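You operate a simulated robot arm through the tools that you are given. There is no shell and no other tool. Be economical: measure what you need, move in short steps, check, and stop when the job is done.

The job below is to be done with a simulated robot arm. You get a single attempt, and the scene is never put back.

## Task
Fit the round white plug in the grey gauge plate and pump into green.
Fine: needle in the green band; lock the black collar, blue knob shut, red handle open while you pump; shut the red handle last.
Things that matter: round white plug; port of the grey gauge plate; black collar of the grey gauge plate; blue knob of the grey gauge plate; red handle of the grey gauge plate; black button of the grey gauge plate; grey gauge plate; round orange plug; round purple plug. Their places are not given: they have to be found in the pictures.

The check looks at the end state, three seconds after you hand in, the way a careful person would. Anything else that was tipped, shoved, dropped, spilled or broken makes it a failure.

## Robot
A 6-joint arm with a two-finger parallel gripper, fixed in place. Base frame: the origin is at the foot of the arm, x ahead of it, y to its left, z up; the work surface is at about z = 0. Lengths are in m, angles in rad, forces in N, time in s.
With the tool pointing down near the work surface it reaches from about 0.12 to 0.5 m from the base axis. Its first joint turns from -1.257 to 1.257 rad. Payload 0.65 kg.
Tool frame: the origin (TCP) lies between the finger pads and is the grasp point; the fingertips stand 0.025 m ahead of it; z points along the fingers, y is the line along which they close. Largest opening 0.076 m; finger width 0.018, thickness 0.01; the body of the gripper, 0.036 by 0.078 m, starts 0.045 m behind the TCP.
Orientation is told as [roll, pitch, yaw] about the base's x, y, z axes, in that order, counted from this pose: with the fingers straight down and closing along the base's y, the tool's x points along the base's -x, its y along +y and its z along -z.

## Interface
- The arm moves only by the tool nudge_tool. Its arguments are lists of equal length, an entry for each row: "translation": the shift along the tool's x, y, z in m, a list of three; "rot": the turn, a rotation vector about the tool's x, y, z in rad, a list of three; "grip": the opening, from 0 (shut) to 1 (fully open). In form: {"translation": [[x, y, z], ...], "rot": [[rx, ry, rz], ...], "grip": [grip, ...]}. A call has 1 to 8 rows; each row shifts and turns the commanded pose from where the row before left it, along the tool's axes as they then stand. Each row takes 0.2 s and may step no farther than 0.05 m and 0.15 rad from the row before; otherwise, or with a gripper value out of range, the whole call is refused. Where a pose cannot be reached the arm comes as near as it can. A force on the tool above 90 N (or 10 N above the force at the start of the call, whichever is more), or a blocked arm, ends the call early, and 0.2 s more pass. Each finger travels about 0.108 m/s and halts on what it meets, pressing with about 37 N; the grip force reading is that of the motor and also rises with nothing between the fingers. The clock runs only during rows and for 0.2 s after the last one: add rows that do not move to give the fingers time. It gives the time, the measured TCP pose, the force on the tool (base axes), the opening and the grip force at its end, in the units of the frame above (readings bear some noise).
- Cameras (640 x 400 px; columns grow to the right, rows downward): "scene" is fixed at [0.0571, 0.27, 0.4182]; the picture's right is [-0.78, -0.63, 0.00], its down [-0.27, 0.33, -0.90] and it looks along [0.57, -0.70, -0.43] (base axes); focal length 214 px, centre (320, 200). "wrist" rides on the gripper at [-0.028, 0, -0.045] in the tool frame; the picture's right is [0.00, -1.00, 0.00], its down [0.97, 0.00, -0.24] and it looks along [0.24, 0.00, 0.97] (tool axes); focal length 218 px, centre (320, 200).
- snapshot(camera): a new picture of that camera. No time passes.
- locate(camera, pixels): for up to 12 pixels [column, row] of the newest picture of that camera ("zoom" is the newest enlarged one), the place [x, y, z] in the base frame of the surface seen there, good to about 0.002 m. No time passes.
- inspect(camera, box): a new picture of the part [left, top, right, bottom] of that camera's present view, enlarged. No time passes.
- close_job(): hands the job in; it is judged then, once.

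Keep the steps short. Do not move on a guess: measure, check each grasp and each placing, and mend mistakes. In all there are 80 turns and 46 pictures (those below and enlarged ones count). Leave the gripper open and the arm clear of the work at the hand-in unless told otherwise, and finish with a single line.

The tools are called after "Emit:" as name(argument=value, ...) on one line, values as JSON. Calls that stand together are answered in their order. nudge_tool: Moves the arm, as the interface text tells. Its arguments: {"type":"object","properties":{"translation":{"type":"array","items":{"type":"array","items":{"type":"number"}}},"rot":{"type":"array","items":{"type":"array","items":{"type":"number"}}},"grip":{"type":"array","items":{"type":"number"}}},"required":["translation","rot","grip"]} The other tools are called the same way: snapshot (camera) takes a picture; locate (camera, pixels) gives the place of the surface under pixels of a picture; inspect (camera, box) takes an enlarged picture of a part of a camera's view; close_job () hands the job in.

At the start:

```text
clock: 0.0
ee_pos: [0.2233, -0.0583, 0.4048]
ee_rot: [0.0, 0.001, -0.001]
contact_force: [0.4, -0.5, -0.1]
grip_width: 0.076
finger_force: 0.1
```

scene: 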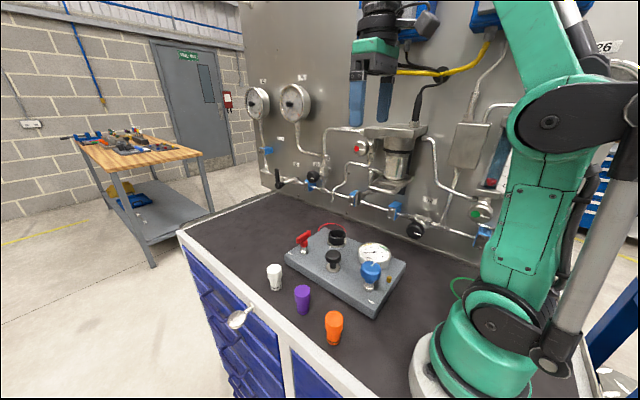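
wrist: 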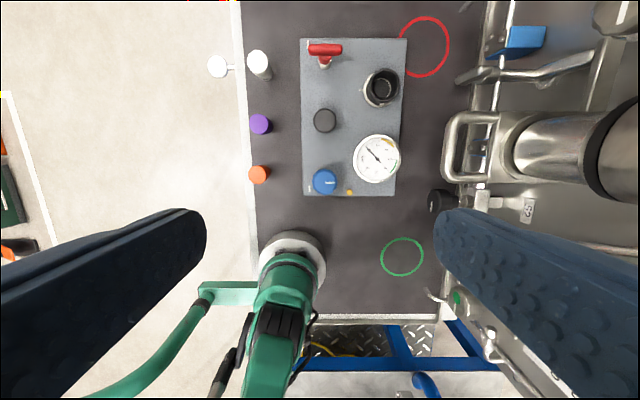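

I see the plate with its controls and the three plugs. I'll enlarge both views and measure.

Emit:
inspect(camera="scene", box=[250, 210, 420, 350])

Emit:
inspect(camera="wrist", box=[230, 20, 470, 210])

Emit:
locate(camera="wrist", pixels=[[258, 60], [260, 124], [258, 174], [325, 50], [382, 88], [325, 120], [377, 157], [324, 181], [304, 40], [405, 42], [302, 194], [395, 194]])

Emit:
locate(camera="scene", pixels=[[273, 268], [275, 288], [304, 240], [335, 237], [332, 257], [374, 252], [371, 268], [370, 288], [390, 283], [302, 290], [335, 315], [338, 270]])

```text
2.86 times, centred on (335, 280) of scene
```

zoom: 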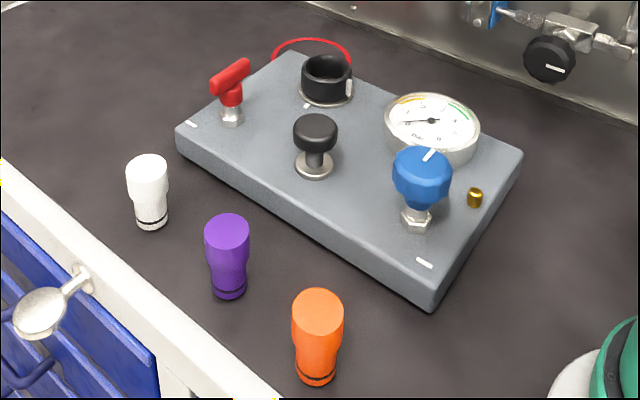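

```text
2.11 times, centred on (350, 115) of wrist
```

zoom: 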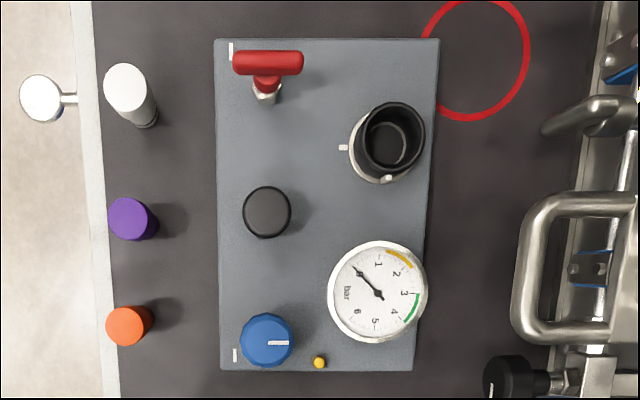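

```text
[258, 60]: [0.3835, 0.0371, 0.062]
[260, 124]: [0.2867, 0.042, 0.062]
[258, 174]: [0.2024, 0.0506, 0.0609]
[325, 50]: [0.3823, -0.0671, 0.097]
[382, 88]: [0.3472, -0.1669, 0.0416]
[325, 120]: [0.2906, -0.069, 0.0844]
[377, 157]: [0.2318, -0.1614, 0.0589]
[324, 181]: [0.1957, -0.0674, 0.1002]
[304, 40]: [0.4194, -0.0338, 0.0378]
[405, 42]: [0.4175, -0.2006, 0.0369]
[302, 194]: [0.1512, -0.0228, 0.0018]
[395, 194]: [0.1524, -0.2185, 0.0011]
```

```text
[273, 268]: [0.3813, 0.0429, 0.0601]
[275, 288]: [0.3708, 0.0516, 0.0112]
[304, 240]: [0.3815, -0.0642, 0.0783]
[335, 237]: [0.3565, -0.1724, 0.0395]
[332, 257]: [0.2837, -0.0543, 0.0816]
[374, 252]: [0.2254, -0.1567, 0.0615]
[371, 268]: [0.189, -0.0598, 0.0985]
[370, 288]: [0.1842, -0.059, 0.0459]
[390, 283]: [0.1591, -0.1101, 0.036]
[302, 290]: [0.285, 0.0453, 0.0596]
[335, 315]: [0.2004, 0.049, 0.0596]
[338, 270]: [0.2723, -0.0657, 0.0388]
```

The plate spans x 0.165–0.42, y −0.03 to −0.20, with its top at z≈0.037. I'll come closer above it to read the marks.

Emit:
nudge_tool(translation=[[-0.0294, -0.0104, 0.033], [-0.0294, -0.0104, 0.033], [-0.0294, -0.0104, 0.033], [-0.0294, -0.0104, 0.033], [-0.0294, -0.0104, 0.033], [0, 0, 0]], rot=[[0, 0, 0], [0, 0, 0], [0, 0, 0], [0, 0, 0], [0, 0, 0], [0, 0, 0]], grip=[1, 1, 1, 1, 1, 1])

Emit:
inspect(camera="wrist", box=[200, 40, 440, 190])

Emit:
snapshot(camera="wrist")

```text
clock: 1.4
ee_pos: [0.3709, -0.1099, 0.2399]
ee_rot: [0.0, -0.001, 0.0]
contact_force: [-1.0, -0.3, 0.4]
grip_width: 0.0759
finger_force: 0.1
```

```text
2.67 times, centred on (320, 115) of wrist
```

zoom: 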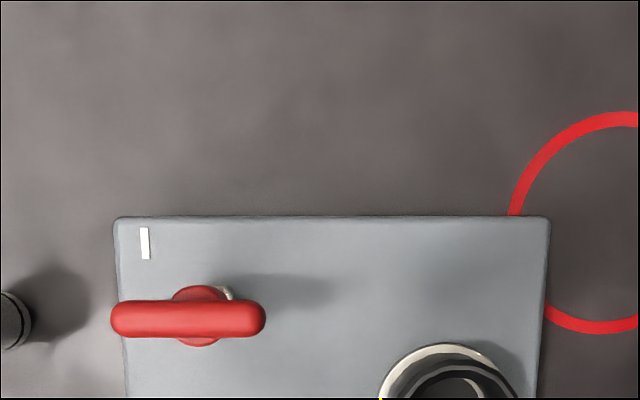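

```text
40 pictures are left
```

wrist: 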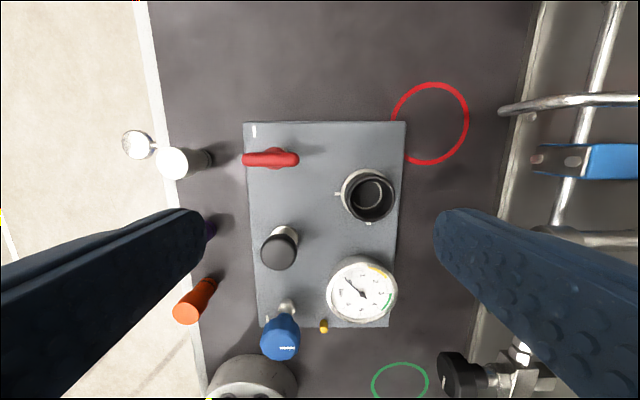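

I see white marks beside each control. I'll zoom in on each one.

Emit:
inspect(camera="wrist", box=[235, 225, 345, 365])

Emit:
inspect(camera="wrist", box=[320, 155, 420, 235])

Emit:
inspect(camera="wrist", box=[235, 115, 315, 175])

Emit:
inspect(camera="scene", box=[290, 215, 360, 275])

```text
2.86 times, centred on (290, 295) of wrist
```

zoom: 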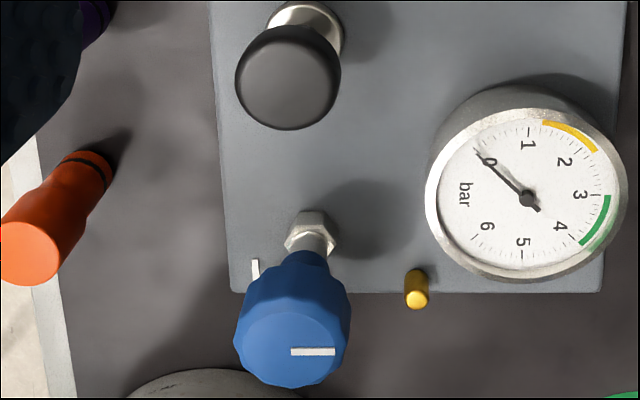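

```text
5.00 times, centred on (370, 195) of wrist
```

zoom: 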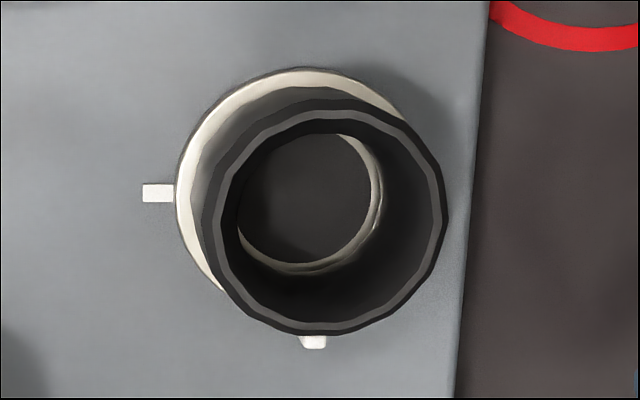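

```text
6.67 times, centred on (275, 145) of wrist
```

zoom: 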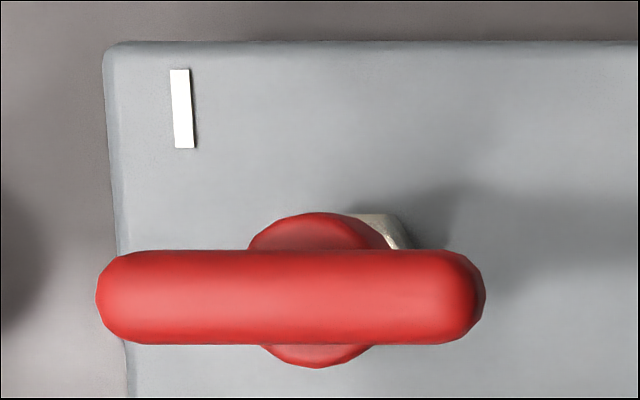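

```text
6.67 times, centred on (325, 245) of scene
```

zoom: 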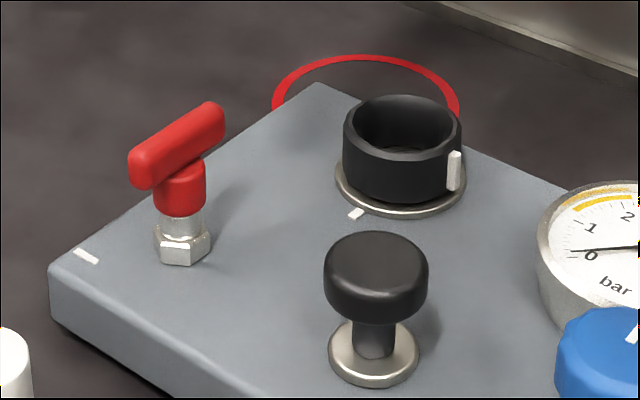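

Collar index points to −x and the plate mark is on the +y side, so the collar needs a quarter turn clockwise from above. I'll measure the collar, port, plug and knobs from the present views.

Emit:
locate(camera="wrist", pixels=[[346, 198], [391, 198], [368, 176], [368, 219], [368, 195], [159, 162], [185, 162], [172, 150], [172, 176], [245, 160], [297, 160], [270, 152]])

Emit:
locate(camera="zoom", pixels=[[403, 105], [350, 140], [458, 140], [403, 190], [395, 150], [358, 213], [340, 190], [455, 170], [140, 160], [215, 120], [375, 265], [180, 190]])

Emit:
inspect(camera="scene", box=[255, 255, 355, 355])

```text
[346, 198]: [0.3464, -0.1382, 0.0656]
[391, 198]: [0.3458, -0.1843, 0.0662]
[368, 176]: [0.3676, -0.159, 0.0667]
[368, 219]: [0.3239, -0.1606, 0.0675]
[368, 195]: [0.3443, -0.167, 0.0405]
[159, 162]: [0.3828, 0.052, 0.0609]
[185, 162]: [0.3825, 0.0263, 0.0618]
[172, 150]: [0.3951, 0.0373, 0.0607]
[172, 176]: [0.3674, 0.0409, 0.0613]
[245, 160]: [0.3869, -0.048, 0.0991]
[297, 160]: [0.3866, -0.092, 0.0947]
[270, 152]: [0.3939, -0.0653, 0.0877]
```

```text
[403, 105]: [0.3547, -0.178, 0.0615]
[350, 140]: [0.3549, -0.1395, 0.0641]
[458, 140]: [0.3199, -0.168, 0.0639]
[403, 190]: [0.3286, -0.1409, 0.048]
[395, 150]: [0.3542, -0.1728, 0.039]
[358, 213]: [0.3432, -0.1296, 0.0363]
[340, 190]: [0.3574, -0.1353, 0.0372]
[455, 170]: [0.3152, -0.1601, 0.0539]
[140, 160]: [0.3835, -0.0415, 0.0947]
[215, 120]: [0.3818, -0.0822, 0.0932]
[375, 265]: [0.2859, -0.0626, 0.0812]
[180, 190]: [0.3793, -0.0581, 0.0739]
```

```text
4.00 times, centred on (305, 305) of scene
```

zoom: 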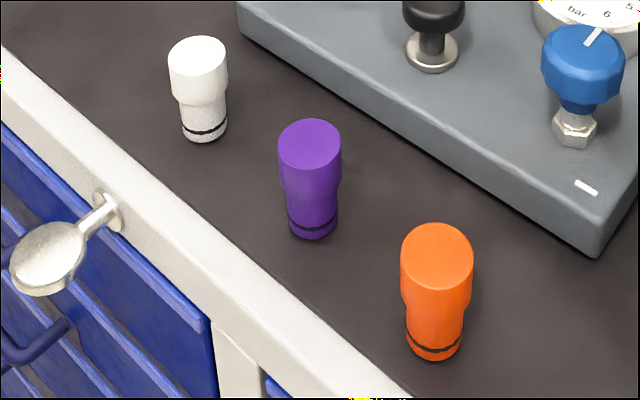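

White plug: centre about (0.381, 0.039), head Ø≈0.029, top z≈0.061. Collar: centre about (0.345, −0.161), Ø≈0.047, top z≈0.066. I'll move above the white plug next.

Emit:
nudge_tool(translation=[[-0.0025, 0.0373, 0.0225], [-0.0025, 0.0373, 0.0225], [-0.0025, 0.0373, 0.0225], [-0.0025, 0.0373, 0.0225], [0, 0, 0.03], [0, 0, 0]], rot=[[0, 0, 0], [0, 0, 0], [0, 0, 0], [0, 0, 0], [0, 0, 0], [0, 0, 0]], grip=[1, 1, 1, 1, 1, 1])

Emit:
snapshot(camera="wrist")

```text
clock: 2.8
ee_pos: [0.38, 0.0386, 0.1192]
ee_rot: [0.001, -0.001, -0.001]
contact_force: [-0.2, -0.7, 0.2]
grip_width: 0.0761
finger_force: 0.1
```

```text
34 pictures are left
```

wrist: 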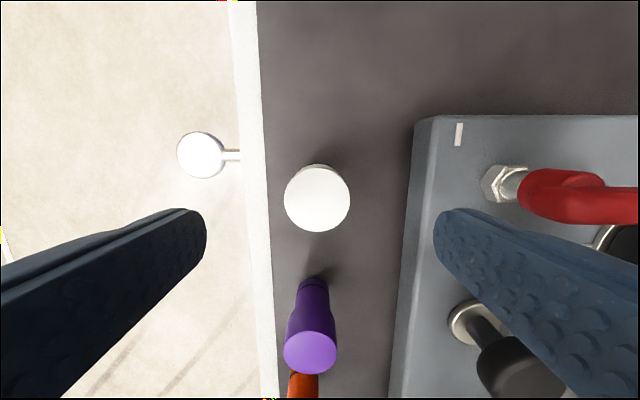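

Emit:
locate(camera="wrist", pixels=[[287, 197], [347, 197], [317, 168], [317, 228], [317, 198], [482, 183]])

```text
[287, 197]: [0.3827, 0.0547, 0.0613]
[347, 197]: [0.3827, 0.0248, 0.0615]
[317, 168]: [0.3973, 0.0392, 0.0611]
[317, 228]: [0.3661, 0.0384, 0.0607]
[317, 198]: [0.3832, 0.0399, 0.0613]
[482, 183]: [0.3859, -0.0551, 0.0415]
```

The centre is (0.3817, 0.0397). I'll lower to z 0.06 and close.

Emit:
nudge_tool(translation=[[-0.0015, 0.001, 0.03], [0, 0, 0.029], [0, 0, 0], [0, 0, 0], [0, 0, 0], [0, 0, 0]], rot=[[0, 0, 0], [0, 0, 0], [0, 0, 0], [0, 0, 0], [0, 0, 0], [0, 0, 0]], grip=[1, 1, 1, 0.2, 0.2, 0.2])

```text
clock: 4.2
ee_pos: [0.3824, 0.0392, 0.0614]
ee_rot: [0.0, -0.001, 0.0]
contact_force: [0.0, 0.4, -0.6]
grip_width: 0.0318
finger_force: 36.9
```

Gripped at 0.032 m. I'll lift it and check how it sits.

Emit:
nudge_tool(translation=[[0, 0, -0.03], [0, 0, -0.035], [0, 0, -0.035], [0, 0, 0]], rot=[[0, 0, 0], [0, 0, 0], [0, 0, 0], [0, 0, 0]], grip=[0.2, 0.2, 0.2, 0.2])

Emit:
snapshot(camera="wrist")

Emit:
inspect(camera="scene", box=[230, 180, 390, 280])

```text
clock: 5.2
ee_pos: [0.3806, 0.0383, 0.1605]
ee_rot: [0.0, 0.002, 0.001]
contact_force: [0.0, 0.4, 0.5]
grip_width: 0.0151
finger_force: 0.0
```

```text
33 pictures are left
```

wrist: 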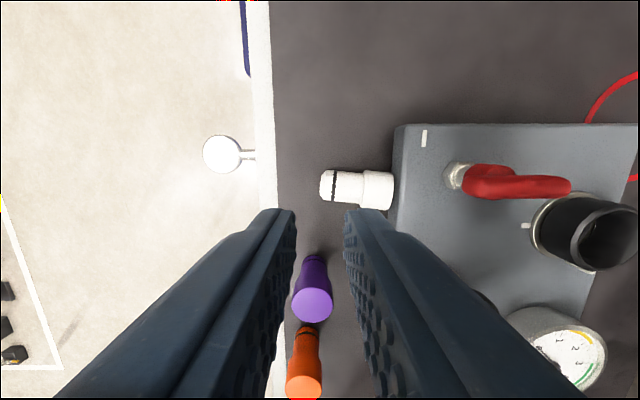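

```text
4.00 times, centred on (310, 230) of scene
```

zoom: 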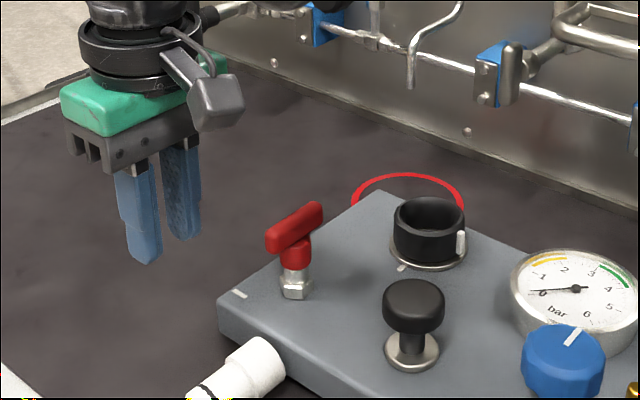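

The plug slipped out because I held it too high, and it now lies between its old spot and the plate. I'll measure how it lies.

Emit:
inspect(camera="wrist", box=[290, 140, 430, 230])

Emit:
locate(camera="wrist", pixels=[[324, 186], [334, 186], [350, 188], [362, 189], [375, 190], [388, 190], [376, 172], [376, 206], [345, 173], [345, 201], [402, 190], [312, 300]])

Emit:
inspect(camera="scene", box=[240, 230, 340, 330])

```text
4.44 times, centred on (360, 185) of wrist
```

zoom: 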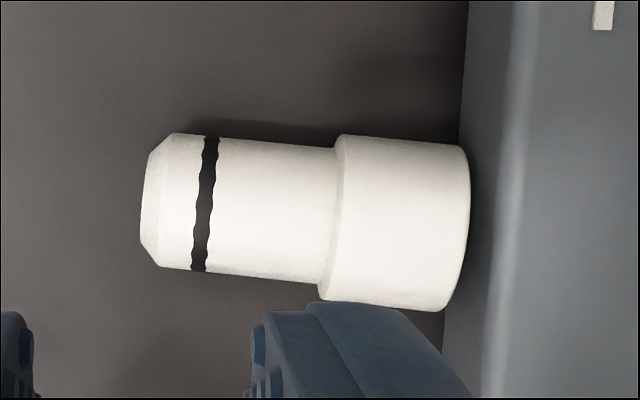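

```text
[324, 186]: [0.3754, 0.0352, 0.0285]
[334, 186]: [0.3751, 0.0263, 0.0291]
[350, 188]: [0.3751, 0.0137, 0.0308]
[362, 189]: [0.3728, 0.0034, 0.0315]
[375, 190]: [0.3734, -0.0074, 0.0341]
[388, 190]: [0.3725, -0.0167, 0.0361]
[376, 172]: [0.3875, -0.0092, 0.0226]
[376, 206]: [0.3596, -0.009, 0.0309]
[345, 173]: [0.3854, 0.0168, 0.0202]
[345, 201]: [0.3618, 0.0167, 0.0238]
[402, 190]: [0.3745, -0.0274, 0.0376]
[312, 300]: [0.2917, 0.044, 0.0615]
```

```text
4.00 times, centred on (290, 280) of scene
```

zoom: 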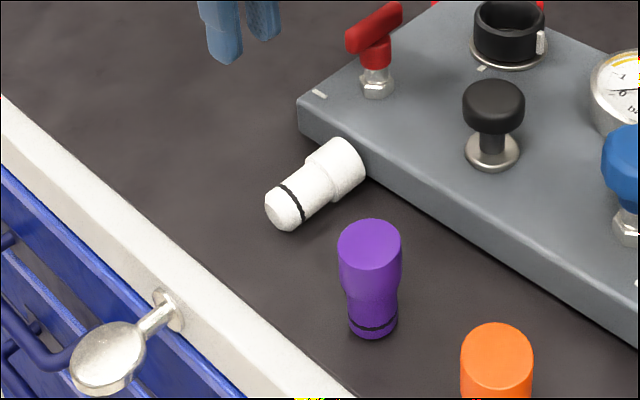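

The plug lies along y with its head against the plate (head centre about x 0.3735, y −0.006; narrow tip near y 0.04). I'll open, turn the tool about 87° so it closes across the plug, then regrasp.

Emit:
nudge_tool(translation=[[0, 0, 0], [0, 0, 0], [0, 0, 0], [0, 0, 0], [0, 0, 0], [0, 0, 0], [0, 0, 0], [0, 0, 0]], rot=[[0, 0, -0.1378], [0, 0, -0.1378], [0, 0, -0.1378], [0, 0, -0.1378], [0, 0, -0.1378], [0, 0, -0.1378], [0, 0, -0.1378], [0, 0, -0.1378]], grip=[0.8, 0.8, 0.8, 0.8, 0.8, 0.8, 0.8, 0.8])

Emit:
nudge_tool(translation=[[0, 0, 0], [0, 0, 0], [0, 0, 0], [0, 0, 0]], rot=[[0, 0, -0.1378], [0, 0, -0.1378], [0, 0, -0.1378], [0, 0, 0]], grip=[0.8, 0.8, 0.8, 0.8])

```text
clock: 7.0
ee_pos: [0.3813, 0.037, 0.1598]
ee_rot: [0.0, 0.001, 1.104]
contact_force: [-0.4, -0.8, -0.1]
grip_width: 0.0609
finger_force: 0.0
```

```text
clock: 8.0
ee_pos: [0.381, 0.039, 0.1614]
ee_rot: [-0.001, -0.001, 1.519]
contact_force: [-0.4, 0.3, -0.6]
grip_width: 0.0606
finger_force: 0.1
```

Emit:
nudge_tool(translation=[[0.0433, 0.0043, 0], [0, 0, 0.04], [0, 0, 0.02], [0, 0, 0]], rot=[[0, 0, 0], [0, 0, 0], [0, 0, 0], [0, 0, 0]], grip=[0.8, 0.8, 0.8, 0.8])

Emit:
snapshot(camera="wrist")

```text
clock: 9.0
ee_pos: [0.3748, -0.0045, 0.1006]
ee_rot: [-0.001, -0.001, 1.517]
contact_force: [0.5, 0.5, 0.2]
grip_width: 0.0609
finger_force: 0.0
```

```text
29 pictures are left
```

wrist: 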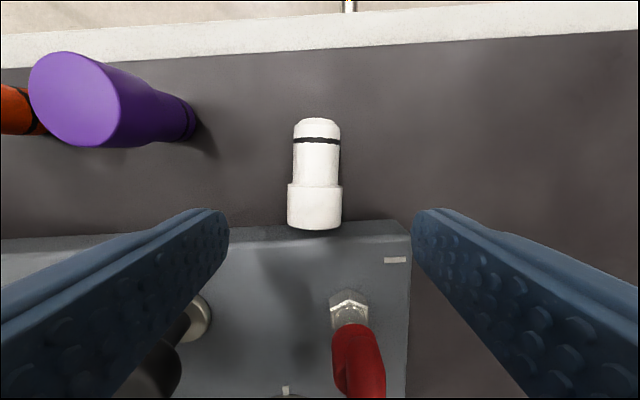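

The plug is centred between the fingers. I'll lower to z≈0.028, close, and lift slowly.

Emit:
nudge_tool(translation=[[0, 0, 0.04], [0, 0, 0.032], [0, 0, 0], [0, 0, 0], [0, 0, 0], [0, 0, 0]], rot=[[0, 0, 0], [0, 0, 0], [0, 0, 0], [0, 0, 0], [0, 0, 0], [0, 0, 0]], grip=[0.8, 0.8, 0.8, 0.2, 0.2, 0.2])

Emit:
nudge_tool(translation=[[0, 0, -0.005], [0, 0, -0.01], [0, 0, -0.015], [0, 0, -0.015], [0, 0, 0]], rot=[[0, 0, 0], [0, 0, 0], [0, 0, 0], [0, 0, 0], [0, 0, 0]], grip=[0.2, 0.2, 0.2, 0.2, 0.2])

Emit:
snapshot(camera="wrist")

```text
clock: 10.4
ee_pos: [0.3735, -0.0045, 0.03]
ee_rot: [-0.001, 0.001, 1.518]
contact_force: [-0.3, 0.4, -1.2]
grip_width: 0.0314
finger_force: 36.9
```

```text
clock: 11.6
ee_pos: [0.3757, -0.0041, 0.0741]
ee_rot: [-0.002, -0.001, 1.518]
contact_force: [-0.4, -0.4, -1.3]
grip_width: 0.0313
finger_force: 37.3
```

```text
28 pictures are left
```

wrist: 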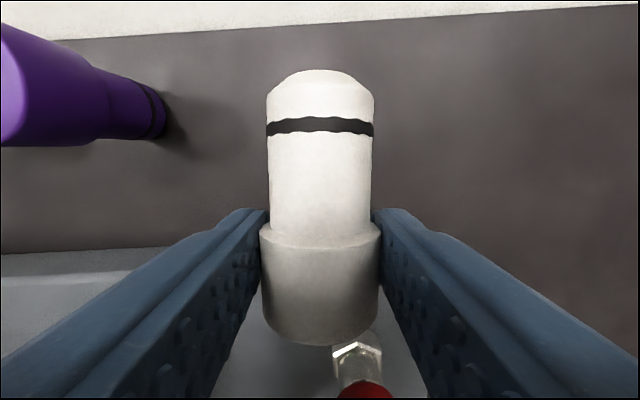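

Held firmly (0.0313). To stand it up I need clear space, so I'll carry it to about (0.465, 0), beyond the plate, and lay it down there for a tilted regrasp.

Emit:
nudge_tool(translation=[[0, 0, -0.02], [-0.0029, -0.0223, 0], [-0.0029, -0.0223, 0], [-0.0029, -0.0223, 0], [0, -0.0223, 0], [0, 0, 0]], rot=[[0, 0, 0], [0, 0, 0], [0, 0, 0], [0, 0, 0], [0, 0, 0], [0, 0, 0]], grip=[0.2, 0.2, 0.2, 0.2, 0.2, 0.2])

Emit:
inspect(camera="scene", box=[190, 150, 330, 270])

```text
clock: 13.0
ee_pos: [0.4649, -0.0008, 0.0945]
ee_rot: [-0.002, 0.0, 1.517]
contact_force: [-0.6, -0.6, -0.4]
grip_width: 0.0314
finger_force: 36.7
```

```text
3.33 times, centred on (260, 210) of scene
```

zoom: 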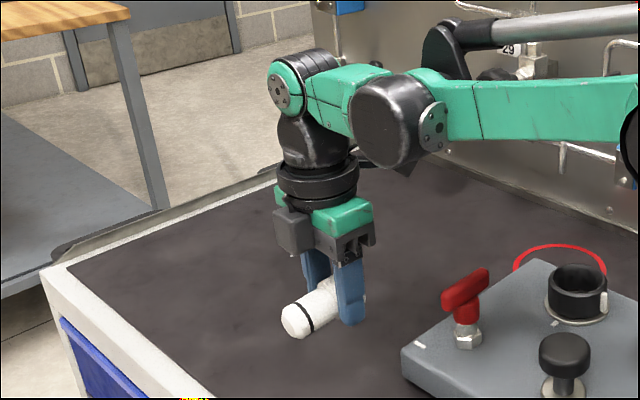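

It's still held and the space is clear. I'll lay it down gently and open.

Emit:
nudge_tool(translation=[[0, 0, 0.03], [0, 0, 0.025], [0, 0, 0.006], [0, 0, 0], [0, 0, 0], [0, 0, 0]], rot=[[0, 0, 0], [0, 0, 0], [0, 0, 0], [0, 0, 0], [0, 0, 0], [0, 0, 0]], grip=[0.2, 0.2, 0.2, 0.2, 0.5, 0.6])

Emit:
nudge_tool(translation=[[0, 0, -0.03], [0, 0, -0.03], [0, 0, -0.03], [0, 0, 0]], rot=[[0, 0, 0], [0, 0, 0], [0, 0, 0], [0, 0, 0]], grip=[0.6, 0.6, 0.6, 0.6])

Emit:
snapshot(camera="wrist")

```text
clock: 14.4
ee_pos: [0.4639, -0.0007, 0.0334]
ee_rot: [0.002, 0.0, 1.517]
contact_force: [0.2, -0.2, -0.8]
grip_width: 0.0456
finger_force: 0.0
```

```text
clock: 15.4
ee_pos: [0.4652, 0.0001, 0.1229]
ee_rot: [0.0, -0.001, 1.518]
contact_force: [-0.5, -0.8, -0.3]
grip_width: 0.0457
finger_force: 0.0
```

```text
26 pictures are left
```

wrist: 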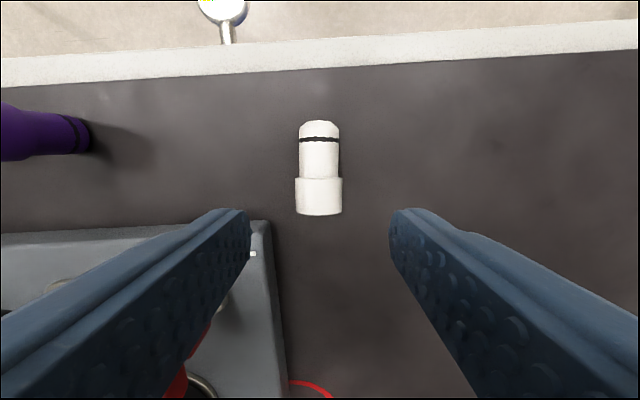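

Emit:
locate(camera="wrist", pixels=[[319, 124], [319, 150], [319, 176], [319, 182], [319, 196], [319, 211], [296, 196], [342, 196]])

```text
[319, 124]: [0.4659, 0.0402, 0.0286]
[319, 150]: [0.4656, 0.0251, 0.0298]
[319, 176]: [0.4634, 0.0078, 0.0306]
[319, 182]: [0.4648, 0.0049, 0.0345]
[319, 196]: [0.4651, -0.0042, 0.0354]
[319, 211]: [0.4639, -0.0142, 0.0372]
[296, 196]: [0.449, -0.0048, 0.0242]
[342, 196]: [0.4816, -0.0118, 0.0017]
```

Head runs from about y 0.006 to −0.018 at x 0.465. I'll tilt the tool 0.7 rad so the fingers point towards +y, and back off before approaching.

Emit:
nudge_tool(translation=[[0, 0, 0], [0, 0, 0], [0, 0, 0], [0, 0, 0], [0, 0, 0], [0.037, 0, 0], [0.0374, 0, 0.0014], [0, 0, 0]], rot=[[0, -0.14, 0], [0, -0.14, 0], [0, -0.14, 0], [0, -0.14, 0], [0, -0.14, 0], [0, 0, 0], [0, 0, 0], [0, 0, 0]], grip=[0.6, 0.6, 0.6, 0.6, 0.6, 0.6, 0.6, 0.6])

Emit:
snapshot(camera="wrist")

Emit:
snapshot(camera="scene")

```text
clock: 17.2
ee_pos: [0.4613, -0.0562, 0.0743]
ee_rot: [0.0, -0.7, 1.516]
contact_force: [-0.1, 0.6, -0.5]
grip_width: 0.0457
finger_force: 0.0
```

```text
25 pictures are left
```

wrist: 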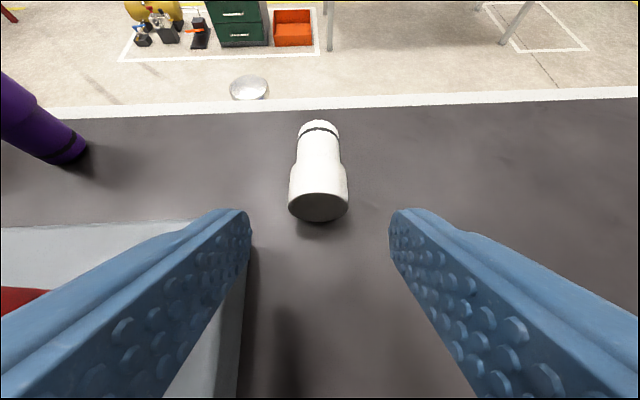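

```text
24 pictures are left
```

scene: 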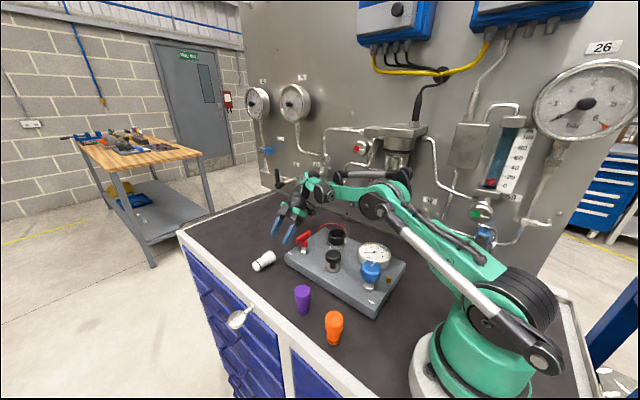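

Aligned. I'll approach along the fingers, close, then lift slowly straight up.

Emit:
nudge_tool(translation=[[0, 0, 0.03], [0, 0, 0.03], [0, 0, 0], [0, 0, 0], [0, 0, 0], [0, 0, 0]], rot=[[0, 0, 0], [0, 0, 0], [0, 0, 0], [0, 0, 0], [0, 0, 0], [0, 0, 0]], grip=[0.6, 0.6, 0.6, 0.2, 0.2, 0.2])

Emit:
nudge_tool(translation=[[-0.0064, 0, -0.0077], [-0.0097, 0, -0.0115], [-0.0129, 0, -0.0153], [-0.0129, 0, -0.0153], [0, 0, 0]], rot=[[0, 0, 0], [0, 0, 0], [0, 0, 0], [0, 0, 0], [0, 0, 0]], grip=[0.2, 0.2, 0.2, 0.2, 0.2])

Emit:
snapshot(camera="wrist")

```text
clock: 18.6
ee_pos: [0.4644, -0.0187, 0.0288]
ee_rot: [0.0, -0.701, 1.515]
contact_force: [0.6, -0.1, -0.8]
grip_width: 0.0314
finger_force: 37.0
```

```text
clock: 19.8
ee_pos: [0.464, -0.0186, 0.0943]
ee_rot: [-0.001, -0.699, 1.517]
contact_force: [-0.8, 0.5, -0.8]
grip_width: 0.0314
finger_force: 36.8
```

```text
23 pictures are left
```

wrist: 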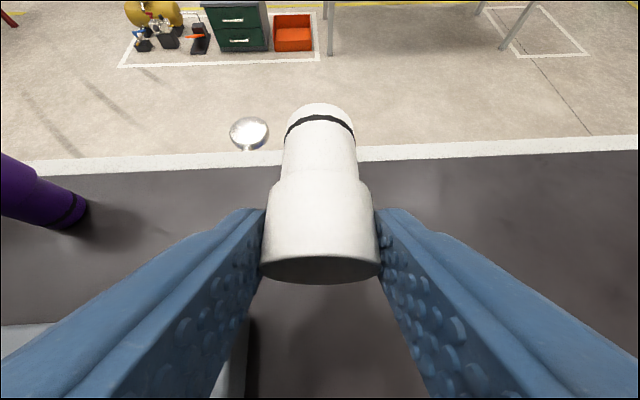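

Held. I'll rotate 1.5 rad so the head turns up, in two calls.

Emit:
nudge_tool(translation=[[0, 0, 0], [0, 0, 0], [0, 0, 0], [0, 0, 0], [0, 0, 0], [0, 0, 0]], rot=[[0, 0.1364, 0], [0, 0.1364, 0], [0, 0.1364, 0], [0, 0.1364, 0], [0, 0.1364, 0], [0, 0.1364, 0]], grip=[0.2, 0.2, 0.2, 0.2, 0.2, 0.2])

Emit:
nudge_tool(translation=[[0, 0, 0], [0, 0, 0], [0, 0, 0], [0, 0, 0], [0, 0, 0], [0, 0, 0]], rot=[[0, 0.1364, 0], [0, 0.1364, 0], [0, 0.1364, 0], [0, 0.1364, 0], [0, 0.1364, 0], [0, 0, 0]], grip=[0.2, 0.2, 0.2, 0.2, 0.2, 0.2])

Emit:
inspect(camera="scene", box=[220, 180, 320, 280])

Emit:
snapshot(camera="wrist")

```text
clock: 21.2
ee_pos: [0.4648, -0.0183, 0.0922]
ee_rot: [0.002, 0.122, 1.516]
contact_force: [0.4, 0.2, -1.2]
grip_width: 0.0315
finger_force: 36.7
```

```text
clock: 22.6
ee_pos: [0.4655, -0.0179, 0.0919]
ee_rot: [0.0, 0.804, 1.515]
contact_force: [-0.7, 0.3, -1.4]
grip_width: 0.0313
finger_force: 37.2
```

```text
4.00 times, centred on (270, 230) of scene
```

zoom: 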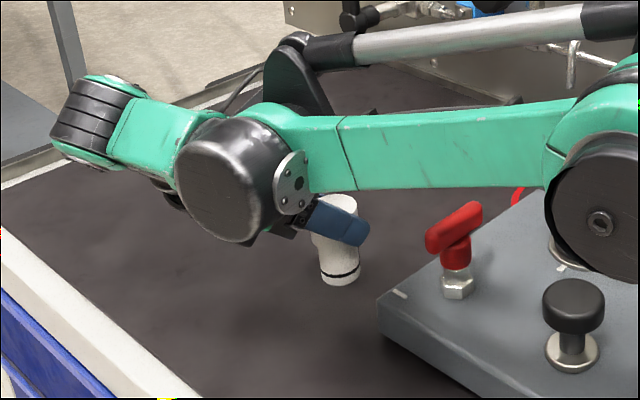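

```text
21 pictures are left
```

wrist: 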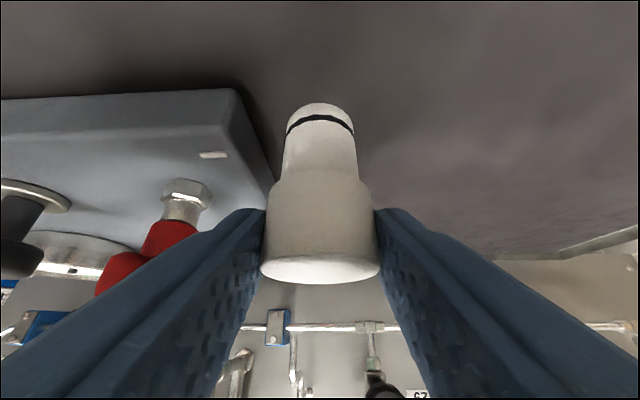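

The plug is upright in the fingers. I'll measure its lean from surface points.

Emit:
locate(camera="wrist", pixels=[[320, 110], [320, 140], [320, 155], [320, 168], [320, 190], [320, 210], [320, 230], [320, 250]])

Emit:
locate(camera="zoom", pixels=[[335, 203], [338, 257], [340, 265], [342, 280], [318, 240], [335, 240], [358, 275], [322, 272]])

```text
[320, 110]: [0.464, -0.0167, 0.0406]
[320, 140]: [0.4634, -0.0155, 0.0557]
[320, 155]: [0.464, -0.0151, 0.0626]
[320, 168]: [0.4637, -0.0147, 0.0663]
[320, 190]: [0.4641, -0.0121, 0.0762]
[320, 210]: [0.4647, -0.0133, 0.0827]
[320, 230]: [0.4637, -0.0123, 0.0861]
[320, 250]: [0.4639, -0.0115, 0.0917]
```

```text
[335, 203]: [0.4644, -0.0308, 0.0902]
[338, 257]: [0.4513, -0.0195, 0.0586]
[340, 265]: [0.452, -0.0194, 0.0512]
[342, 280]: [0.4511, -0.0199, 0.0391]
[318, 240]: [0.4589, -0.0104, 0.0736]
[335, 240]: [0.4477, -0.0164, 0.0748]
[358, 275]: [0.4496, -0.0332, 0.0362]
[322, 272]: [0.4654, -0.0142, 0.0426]
```

It leans about 0.06 rad too far. I'll correct that and lower most of the way (bottom now at z≈0.035).

Emit:
nudge_tool(translation=[[0, 0, 0], [-0.0102, 0, 0.011], [-0.0102, 0, 0.011], [0, 0, 0]], rot=[[0, -0.06, 0], [0, 0, 0], [0, 0, 0], [0, 0, 0]], grip=[0.2, 0.2, 0.2, 0.2])

Emit:
inspect(camera="scene", box=[230, 210, 310, 290])

Emit:
locate(camera="wrist", pixels=[[320, 110], [320, 140], [320, 168]])

```text
clock: 23.6
ee_pos: [0.4644, -0.017, 0.0624]
ee_rot: [0.001, 0.74, 1.517]
contact_force: [-0.6, 0.4, -0.4]
grip_width: 0.0311
finger_force: 36.8
```

```text
5.00 times, centred on (270, 250) of scene
```

zoom: 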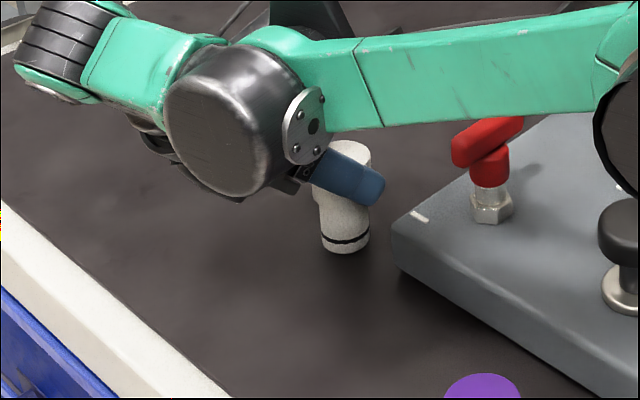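

```text
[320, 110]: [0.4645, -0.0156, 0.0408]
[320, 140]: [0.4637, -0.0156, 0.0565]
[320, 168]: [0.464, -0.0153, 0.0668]
```

Emit:
locate(camera="zoom", pixels=[[345, 251], [345, 245], [345, 225], [345, 258], [350, 146], [385, 250]])

```text
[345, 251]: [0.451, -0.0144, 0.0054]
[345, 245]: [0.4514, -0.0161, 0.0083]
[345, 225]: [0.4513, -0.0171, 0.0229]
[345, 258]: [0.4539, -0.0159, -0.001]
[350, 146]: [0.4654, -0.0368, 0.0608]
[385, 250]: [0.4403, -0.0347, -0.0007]
```

The bottom is 2–4 mm above the table. I'll lower 3 mm and release, then back out along the fingers.

Emit:
nudge_tool(translation=[[-0.001, 0, 0.0011], [-0.001, 0, 0.0011], [0, 0, 0], [0, 0, 0]], rot=[[0, 0, 0], [0, 0, 0], [0, 0, 0], [0, 0, 0]], grip=[0.2, 0.2, 0.2, 0.2])

Emit:
nudge_tool(translation=[[0, 0, 0], [0, 0, 0], [0, 0, 0], [0, 0, -0.02], [0, 0, -0.03], [0, 0, -0.03], [0, 0, 0]], rot=[[0, 0, 0], [0, 0, 0], [0, 0, 0], [0, 0, 0], [0, 0, 0], [0, 0, 0], [0, 0, 0]], grip=[0.43, 0.5, 0.6, 0.6, 0.6, 0.6, 0.6])

Emit:
snapshot(camera="wrist")

```text
clock: 24.6
ee_pos: [0.4652, -0.0184, 0.0599]
ee_rot: [-0.001, 0.744, 1.516]
contact_force: [-3.0, 3.1, 33.8]
grip_width: 0.0312
finger_force: 36.9
```

```text
clock: 26.2
ee_pos: [0.4672, 0.0359, 0.1204]
ee_rot: [0.0, 0.742, 1.516]
contact_force: [0.8, 0.3, 0.4]
grip_width: 0.0457
finger_force: 0.1
```

```text
19 pictures are left
```

wrist: 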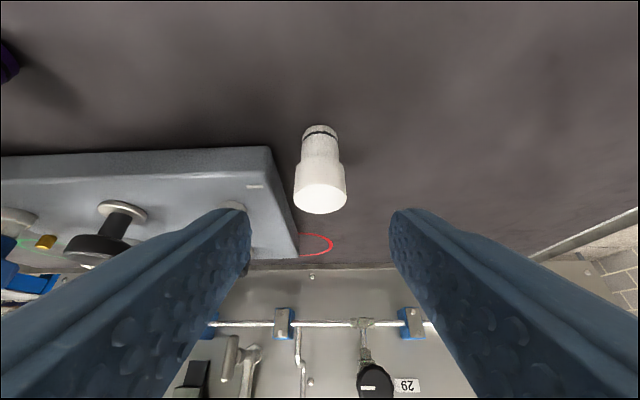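

The plug is standing. I'll bring the tool back to vertical and go above it.

Emit:
nudge_tool(translation=[[0, 0, 0], [0, 0, 0], [0, 0, 0], [0, 0, 0], [0, 0, 0], [0.033, 0, 0], [0.033, 0, 0], [0, 0, 0]], rot=[[0, -0.1484, 0], [0, -0.1484, 0], [0, -0.1484, 0], [0, -0.1484, 0], [0, -0.1484, 0], [0, 0, 0], [0, 0, 0], [0, 0, 0]], grip=[0.6, 0.6, 0.6, 0.6, 0.6, 0.6, 0.6, 0.6])

Emit:
snapshot(camera="wrist")

```text
clock: 28.0
ee_pos: [0.4636, -0.0292, 0.1181]
ee_rot: [0.001, -0.001, 1.517]
contact_force: [-0.7, 0.2, 0.6]
grip_width: 0.0456
finger_force: 0.0
```

```text
18 pictures are left
```

wrist: 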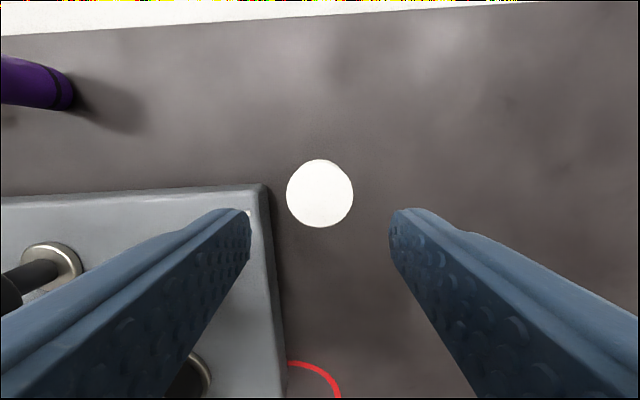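

Emit:
locate(camera="wrist", pixels=[[288, 193], [351, 193], [320, 161], [320, 226], [320, 193]])

```text
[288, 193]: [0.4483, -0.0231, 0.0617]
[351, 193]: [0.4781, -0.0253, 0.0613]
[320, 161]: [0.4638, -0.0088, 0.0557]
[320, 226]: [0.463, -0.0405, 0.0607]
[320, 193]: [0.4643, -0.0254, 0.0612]
```

The plug centre is (0.4635, −0.025). I'll shift 4 mm, lower to z 0.056, close, and lift slowly.

Emit:
nudge_tool(translation=[[-0.0042, 0, 0.03], [0, 0, 0.032], [0, 0, 0], [0, 0, 0], [0, 0, 0], [0, 0, 0]], rot=[[0, 0, 0], [0, 0, 0], [0, 0, 0], [0, 0, 0], [0, 0, 0], [0, 0, 0]], grip=[0.6, 0.6, 0.6, 0.2, 0.2, 0.2])

Emit:
nudge_tool(translation=[[0, 0, -0.004], [0, 0, -0.008], [0, 0, -0.012], [0, 0, -0.02], [0, 0, -0.03], [0, 0, -0.03], [0, 0, 0]], rot=[[0, 0, 0], [0, 0, 0], [0, 0, 0], [0, 0, 0], [0, 0, 0], [0, 0, 0], [0, 0, 0]], grip=[0.2, 0.2, 0.2, 0.2, 0.2, 0.2, 0.2])

Emit:
snapshot(camera="wrist")

```text
clock: 29.4
ee_pos: [0.4642, -0.0247, 0.0561]
ee_rot: [-0.001, 0.0, 1.516]
contact_force: [0.2, 0.0, 0.3]
grip_width: 0.0317
finger_force: 37.5
```

```text
clock: 31.0
ee_pos: [0.4638, -0.0273, 0.1613]
ee_rot: [0.001, 0.0, 1.517]
contact_force: [0.7, 0.4, -0.3]
grip_width: 0.0317
finger_force: 37.1
```

```text
17 pictures are left
```

wrist: 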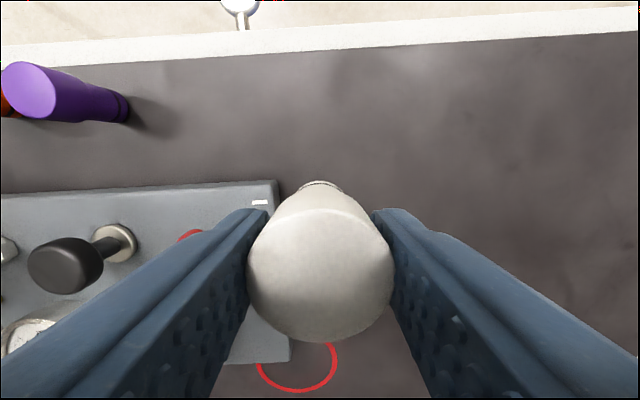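

Held. I'll check where the plug sits in the hand and refine the collar centre.

Emit:
locate(camera="wrist", pixels=[[252, 272], [388, 272], [320, 214], [320, 338], [320, 275], [305, 190], [335, 190]])

Emit:
inspect(camera="scene", box=[315, 220, 365, 260])

```text
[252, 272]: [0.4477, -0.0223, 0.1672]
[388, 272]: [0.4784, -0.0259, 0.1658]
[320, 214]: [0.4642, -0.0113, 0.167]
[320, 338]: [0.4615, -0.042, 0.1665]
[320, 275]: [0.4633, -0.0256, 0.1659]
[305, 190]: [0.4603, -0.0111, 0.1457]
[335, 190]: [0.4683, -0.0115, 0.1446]
```

```text
10.00 times, centred on (340, 240) of scene
```

zoom: 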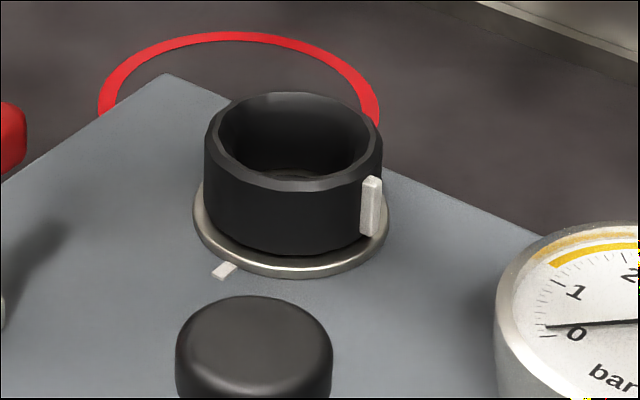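

Emit:
locate(camera="zoom", pixels=[[294, 95], [294, 187], [212, 138], [378, 146], [229, 165], [352, 172], [294, 175], [196, 218], [386, 222], [290, 274], [224, 270], [370, 208]])

```text
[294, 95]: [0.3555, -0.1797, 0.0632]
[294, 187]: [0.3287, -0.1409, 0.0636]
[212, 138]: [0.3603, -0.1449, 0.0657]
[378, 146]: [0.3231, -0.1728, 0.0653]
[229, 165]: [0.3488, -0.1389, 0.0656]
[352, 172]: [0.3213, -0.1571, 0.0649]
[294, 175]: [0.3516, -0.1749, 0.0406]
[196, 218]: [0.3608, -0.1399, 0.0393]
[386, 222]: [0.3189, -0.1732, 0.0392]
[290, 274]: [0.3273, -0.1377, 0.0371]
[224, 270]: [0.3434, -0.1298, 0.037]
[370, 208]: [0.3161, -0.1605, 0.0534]
```

Plug centre is within 1 mm of the TCP and its bottom is 0.0565 below it. A circle fit puts the collar centre at (0.343, −0.1605). I'll carry the plug around the red handle to above the port.

Emit:
nudge_tool(translation=[[0.0467, 0, 0], [0.0467, 0, 0], [0.0466, 0, 0], [0, 0.0375, 0], [0, 0.0375, 0], [0, 0.0376, 0], [0, 0, 0]], rot=[[0, 0, 0], [0, 0, 0], [0, 0, 0], [0, 0, 0], [0, 0, 0], [0, 0, 0], [0, 0, 0]], grip=[0.2, 0.2, 0.2, 0.2, 0.2, 0.2, 0.2])

Emit:
nudge_tool(translation=[[0, 0, 0.02], [0, 0, 0.015], [0, 0, 0]], rot=[[0, 0, 0], [0, 0, 0], [0, 0, 0]], grip=[0.2, 0.2, 0.2])

Emit:
inspect(camera="scene", box=[300, 190, 380, 260])

```text
clock: 32.6
ee_pos: [0.3382, -0.157, 0.1593]
ee_rot: [0.0, 0.001, 1.517]
contact_force: [0.3, 0.5, -1.1]
grip_width: 0.0315
finger_force: 36.9
out of reach, approached as far as the arm can: row 3
```

```text
clock: 33.4
ee_pos: [0.3375, -0.1568, 0.1245]
ee_rot: [0.0, -0.002, 1.516]
contact_force: [-1.4, 0.0, -1.0]
grip_width: 0.0315
finger_force: 36.9
```

```text
5.71 times, centred on (340, 225) of scene
```

zoom: 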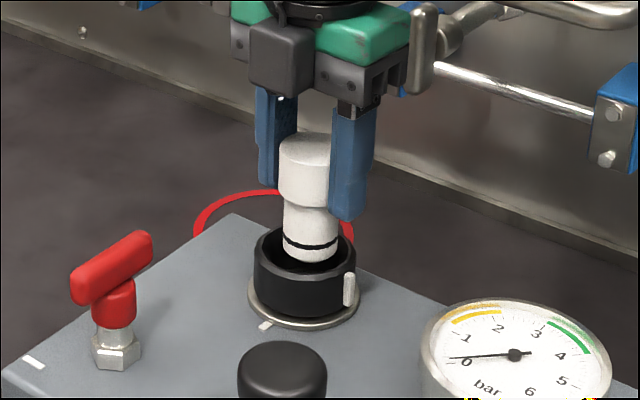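

The reach limit shifted it, so I need +6 mm in x and −4 mm in y. I'll correct that and measure the plug against the port.

Emit:
nudge_tool(translation=[[0.0037, -0.0062, 0], [0, 0, 0], [0, 0, 0]], rot=[[0, 0, 0], [0, 0, 0], [0, 0, 0]], grip=[0.2, 0.2, 0.2])

Emit:
inspect(camera="scene", box=[310, 200, 370, 260])

```text
clock: 34.2
ee_pos: [0.3451, -0.1623, 0.1243]
ee_rot: [-0.001, 0.0, 1.516]
contact_force: [-0.3, 0.2, -0.6]
grip_width: 0.0316
finger_force: 36.7
```

```text
6.67 times, centred on (340, 230) of scene
```

zoom: 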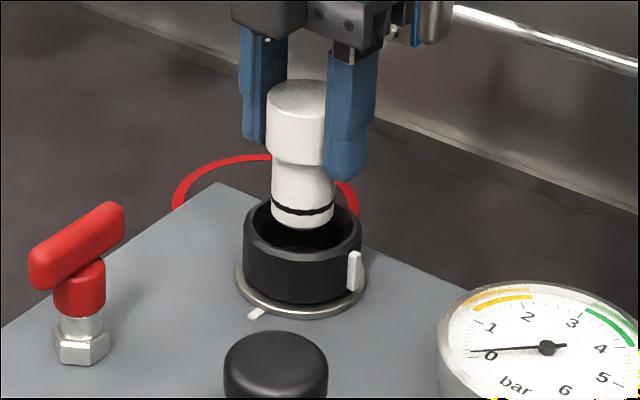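

The plug looks centred over the bore. I'll lower in small steps and watch the force.

Emit:
nudge_tool(translation=[[-0.0008, 0.0008, 0.008], [0, 0, 0.007], [0, 0, 0.004], [0, 0, 0.003], [0, 0, 0.003]], rot=[[0, 0, 0], [0, 0, 0], [0, 0, 0], [0, 0, 0], [0, 0, 0]], grip=[0.2, 0.2, 0.2, 0.2, 0.2])

```text
clock: 35.4
ee_pos: [0.3444, -0.1602, 0.0994]
ee_rot: [0.0, 0.001, 1.518]
contact_force: [0.9, -0.5, -1.3]
grip_width: 0.0315
finger_force: 37.1
```

Emit:
nudge_tool(translation=[[0, 0, 0.002], [0, 0, 0.002], [0, 0, 0.002], [0, 0, 0]], rot=[[0, 0, 0], [0, 0, 0], [0, 0, 0], [0, 0, 0]], grip=[0.2, 0.2, 0.2, 0.2])

Emit:
inspect(camera="scene", box=[310, 200, 370, 260])

```text
clock: 36.4
ee_pos: [0.3445, -0.1612, 0.0931]
ee_rot: [0.0, 0.001, 1.515]
contact_force: [-0.7, 0.3, 30.9]
grip_width: 0.0317
finger_force: 36.9
```

```text
6.67 times, centred on (340, 230) of scene
```

zoom: 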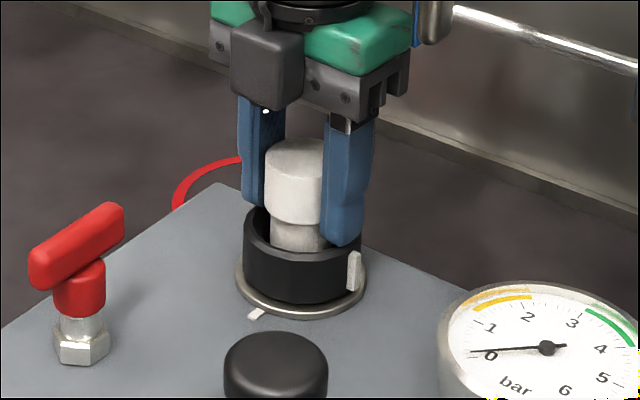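

Force is 31 N. I'll check the plug's top height to see whether it slid in the grip.

Emit:
locate(camera="zoom", pixels=[[295, 155], [290, 165], [295, 222], [295, 235], [340, 243], [252, 205], [262, 215], [300, 255]])

```text
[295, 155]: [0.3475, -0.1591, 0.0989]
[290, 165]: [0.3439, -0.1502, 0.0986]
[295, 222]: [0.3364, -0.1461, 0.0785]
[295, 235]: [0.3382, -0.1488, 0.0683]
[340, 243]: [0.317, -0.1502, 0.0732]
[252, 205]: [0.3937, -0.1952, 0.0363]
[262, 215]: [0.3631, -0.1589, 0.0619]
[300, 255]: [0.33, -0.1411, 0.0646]
```

The plug bottom is at z≈0.037. I'll release, rise, and look down on it.

Emit:
nudge_tool(translation=[[0, 0, 0], [0, 0, 0], [0, 0, 0], [0, 0, -0.03], [0, 0, -0.03], [0.0, 0, -0.03], [0, 0, 0]], rot=[[0, 0, 0], [0, 0, 0], [0, 0, 0], [0, 0, 0], [0, 0, 0], [0, 0, 0], [0, 0, 0]], grip=[0.45, 0.6, 0.6, 0.6, 0.6, 0.6, 0.6])

Emit:
snapshot(camera="wrist")

```text
clock: 38.0
ee_pos: [0.3427, -0.1597, 0.1843]
ee_rot: [0.0, 0.001, 1.516]
contact_force: [-0.1, 0.1, -0.4]
grip_width: 0.0455
finger_force: 0.0
```

```text
12 pictures are left
```

wrist: 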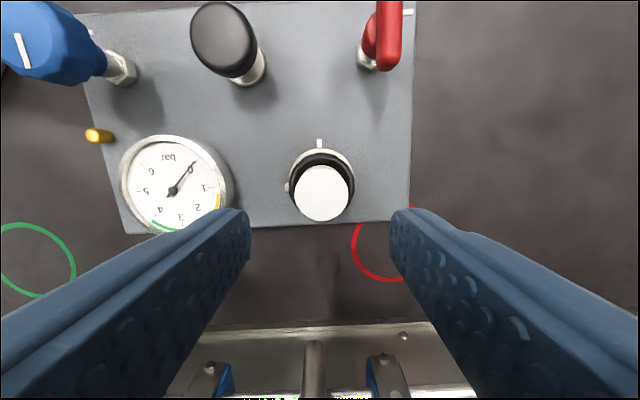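

Emit:
locate(camera="wrist", pixels=[[297, 192], [347, 192], [321, 167], [321, 218], [321, 192], [292, 176], [352, 176], [319, 153], [319, 143], [288, 187]])

```text
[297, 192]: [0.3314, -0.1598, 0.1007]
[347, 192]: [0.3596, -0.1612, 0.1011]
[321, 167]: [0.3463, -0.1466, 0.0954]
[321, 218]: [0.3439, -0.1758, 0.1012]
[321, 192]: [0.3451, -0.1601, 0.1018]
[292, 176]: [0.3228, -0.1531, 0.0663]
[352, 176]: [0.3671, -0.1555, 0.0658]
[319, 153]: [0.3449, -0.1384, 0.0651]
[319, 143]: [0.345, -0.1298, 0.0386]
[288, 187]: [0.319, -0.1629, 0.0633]
```

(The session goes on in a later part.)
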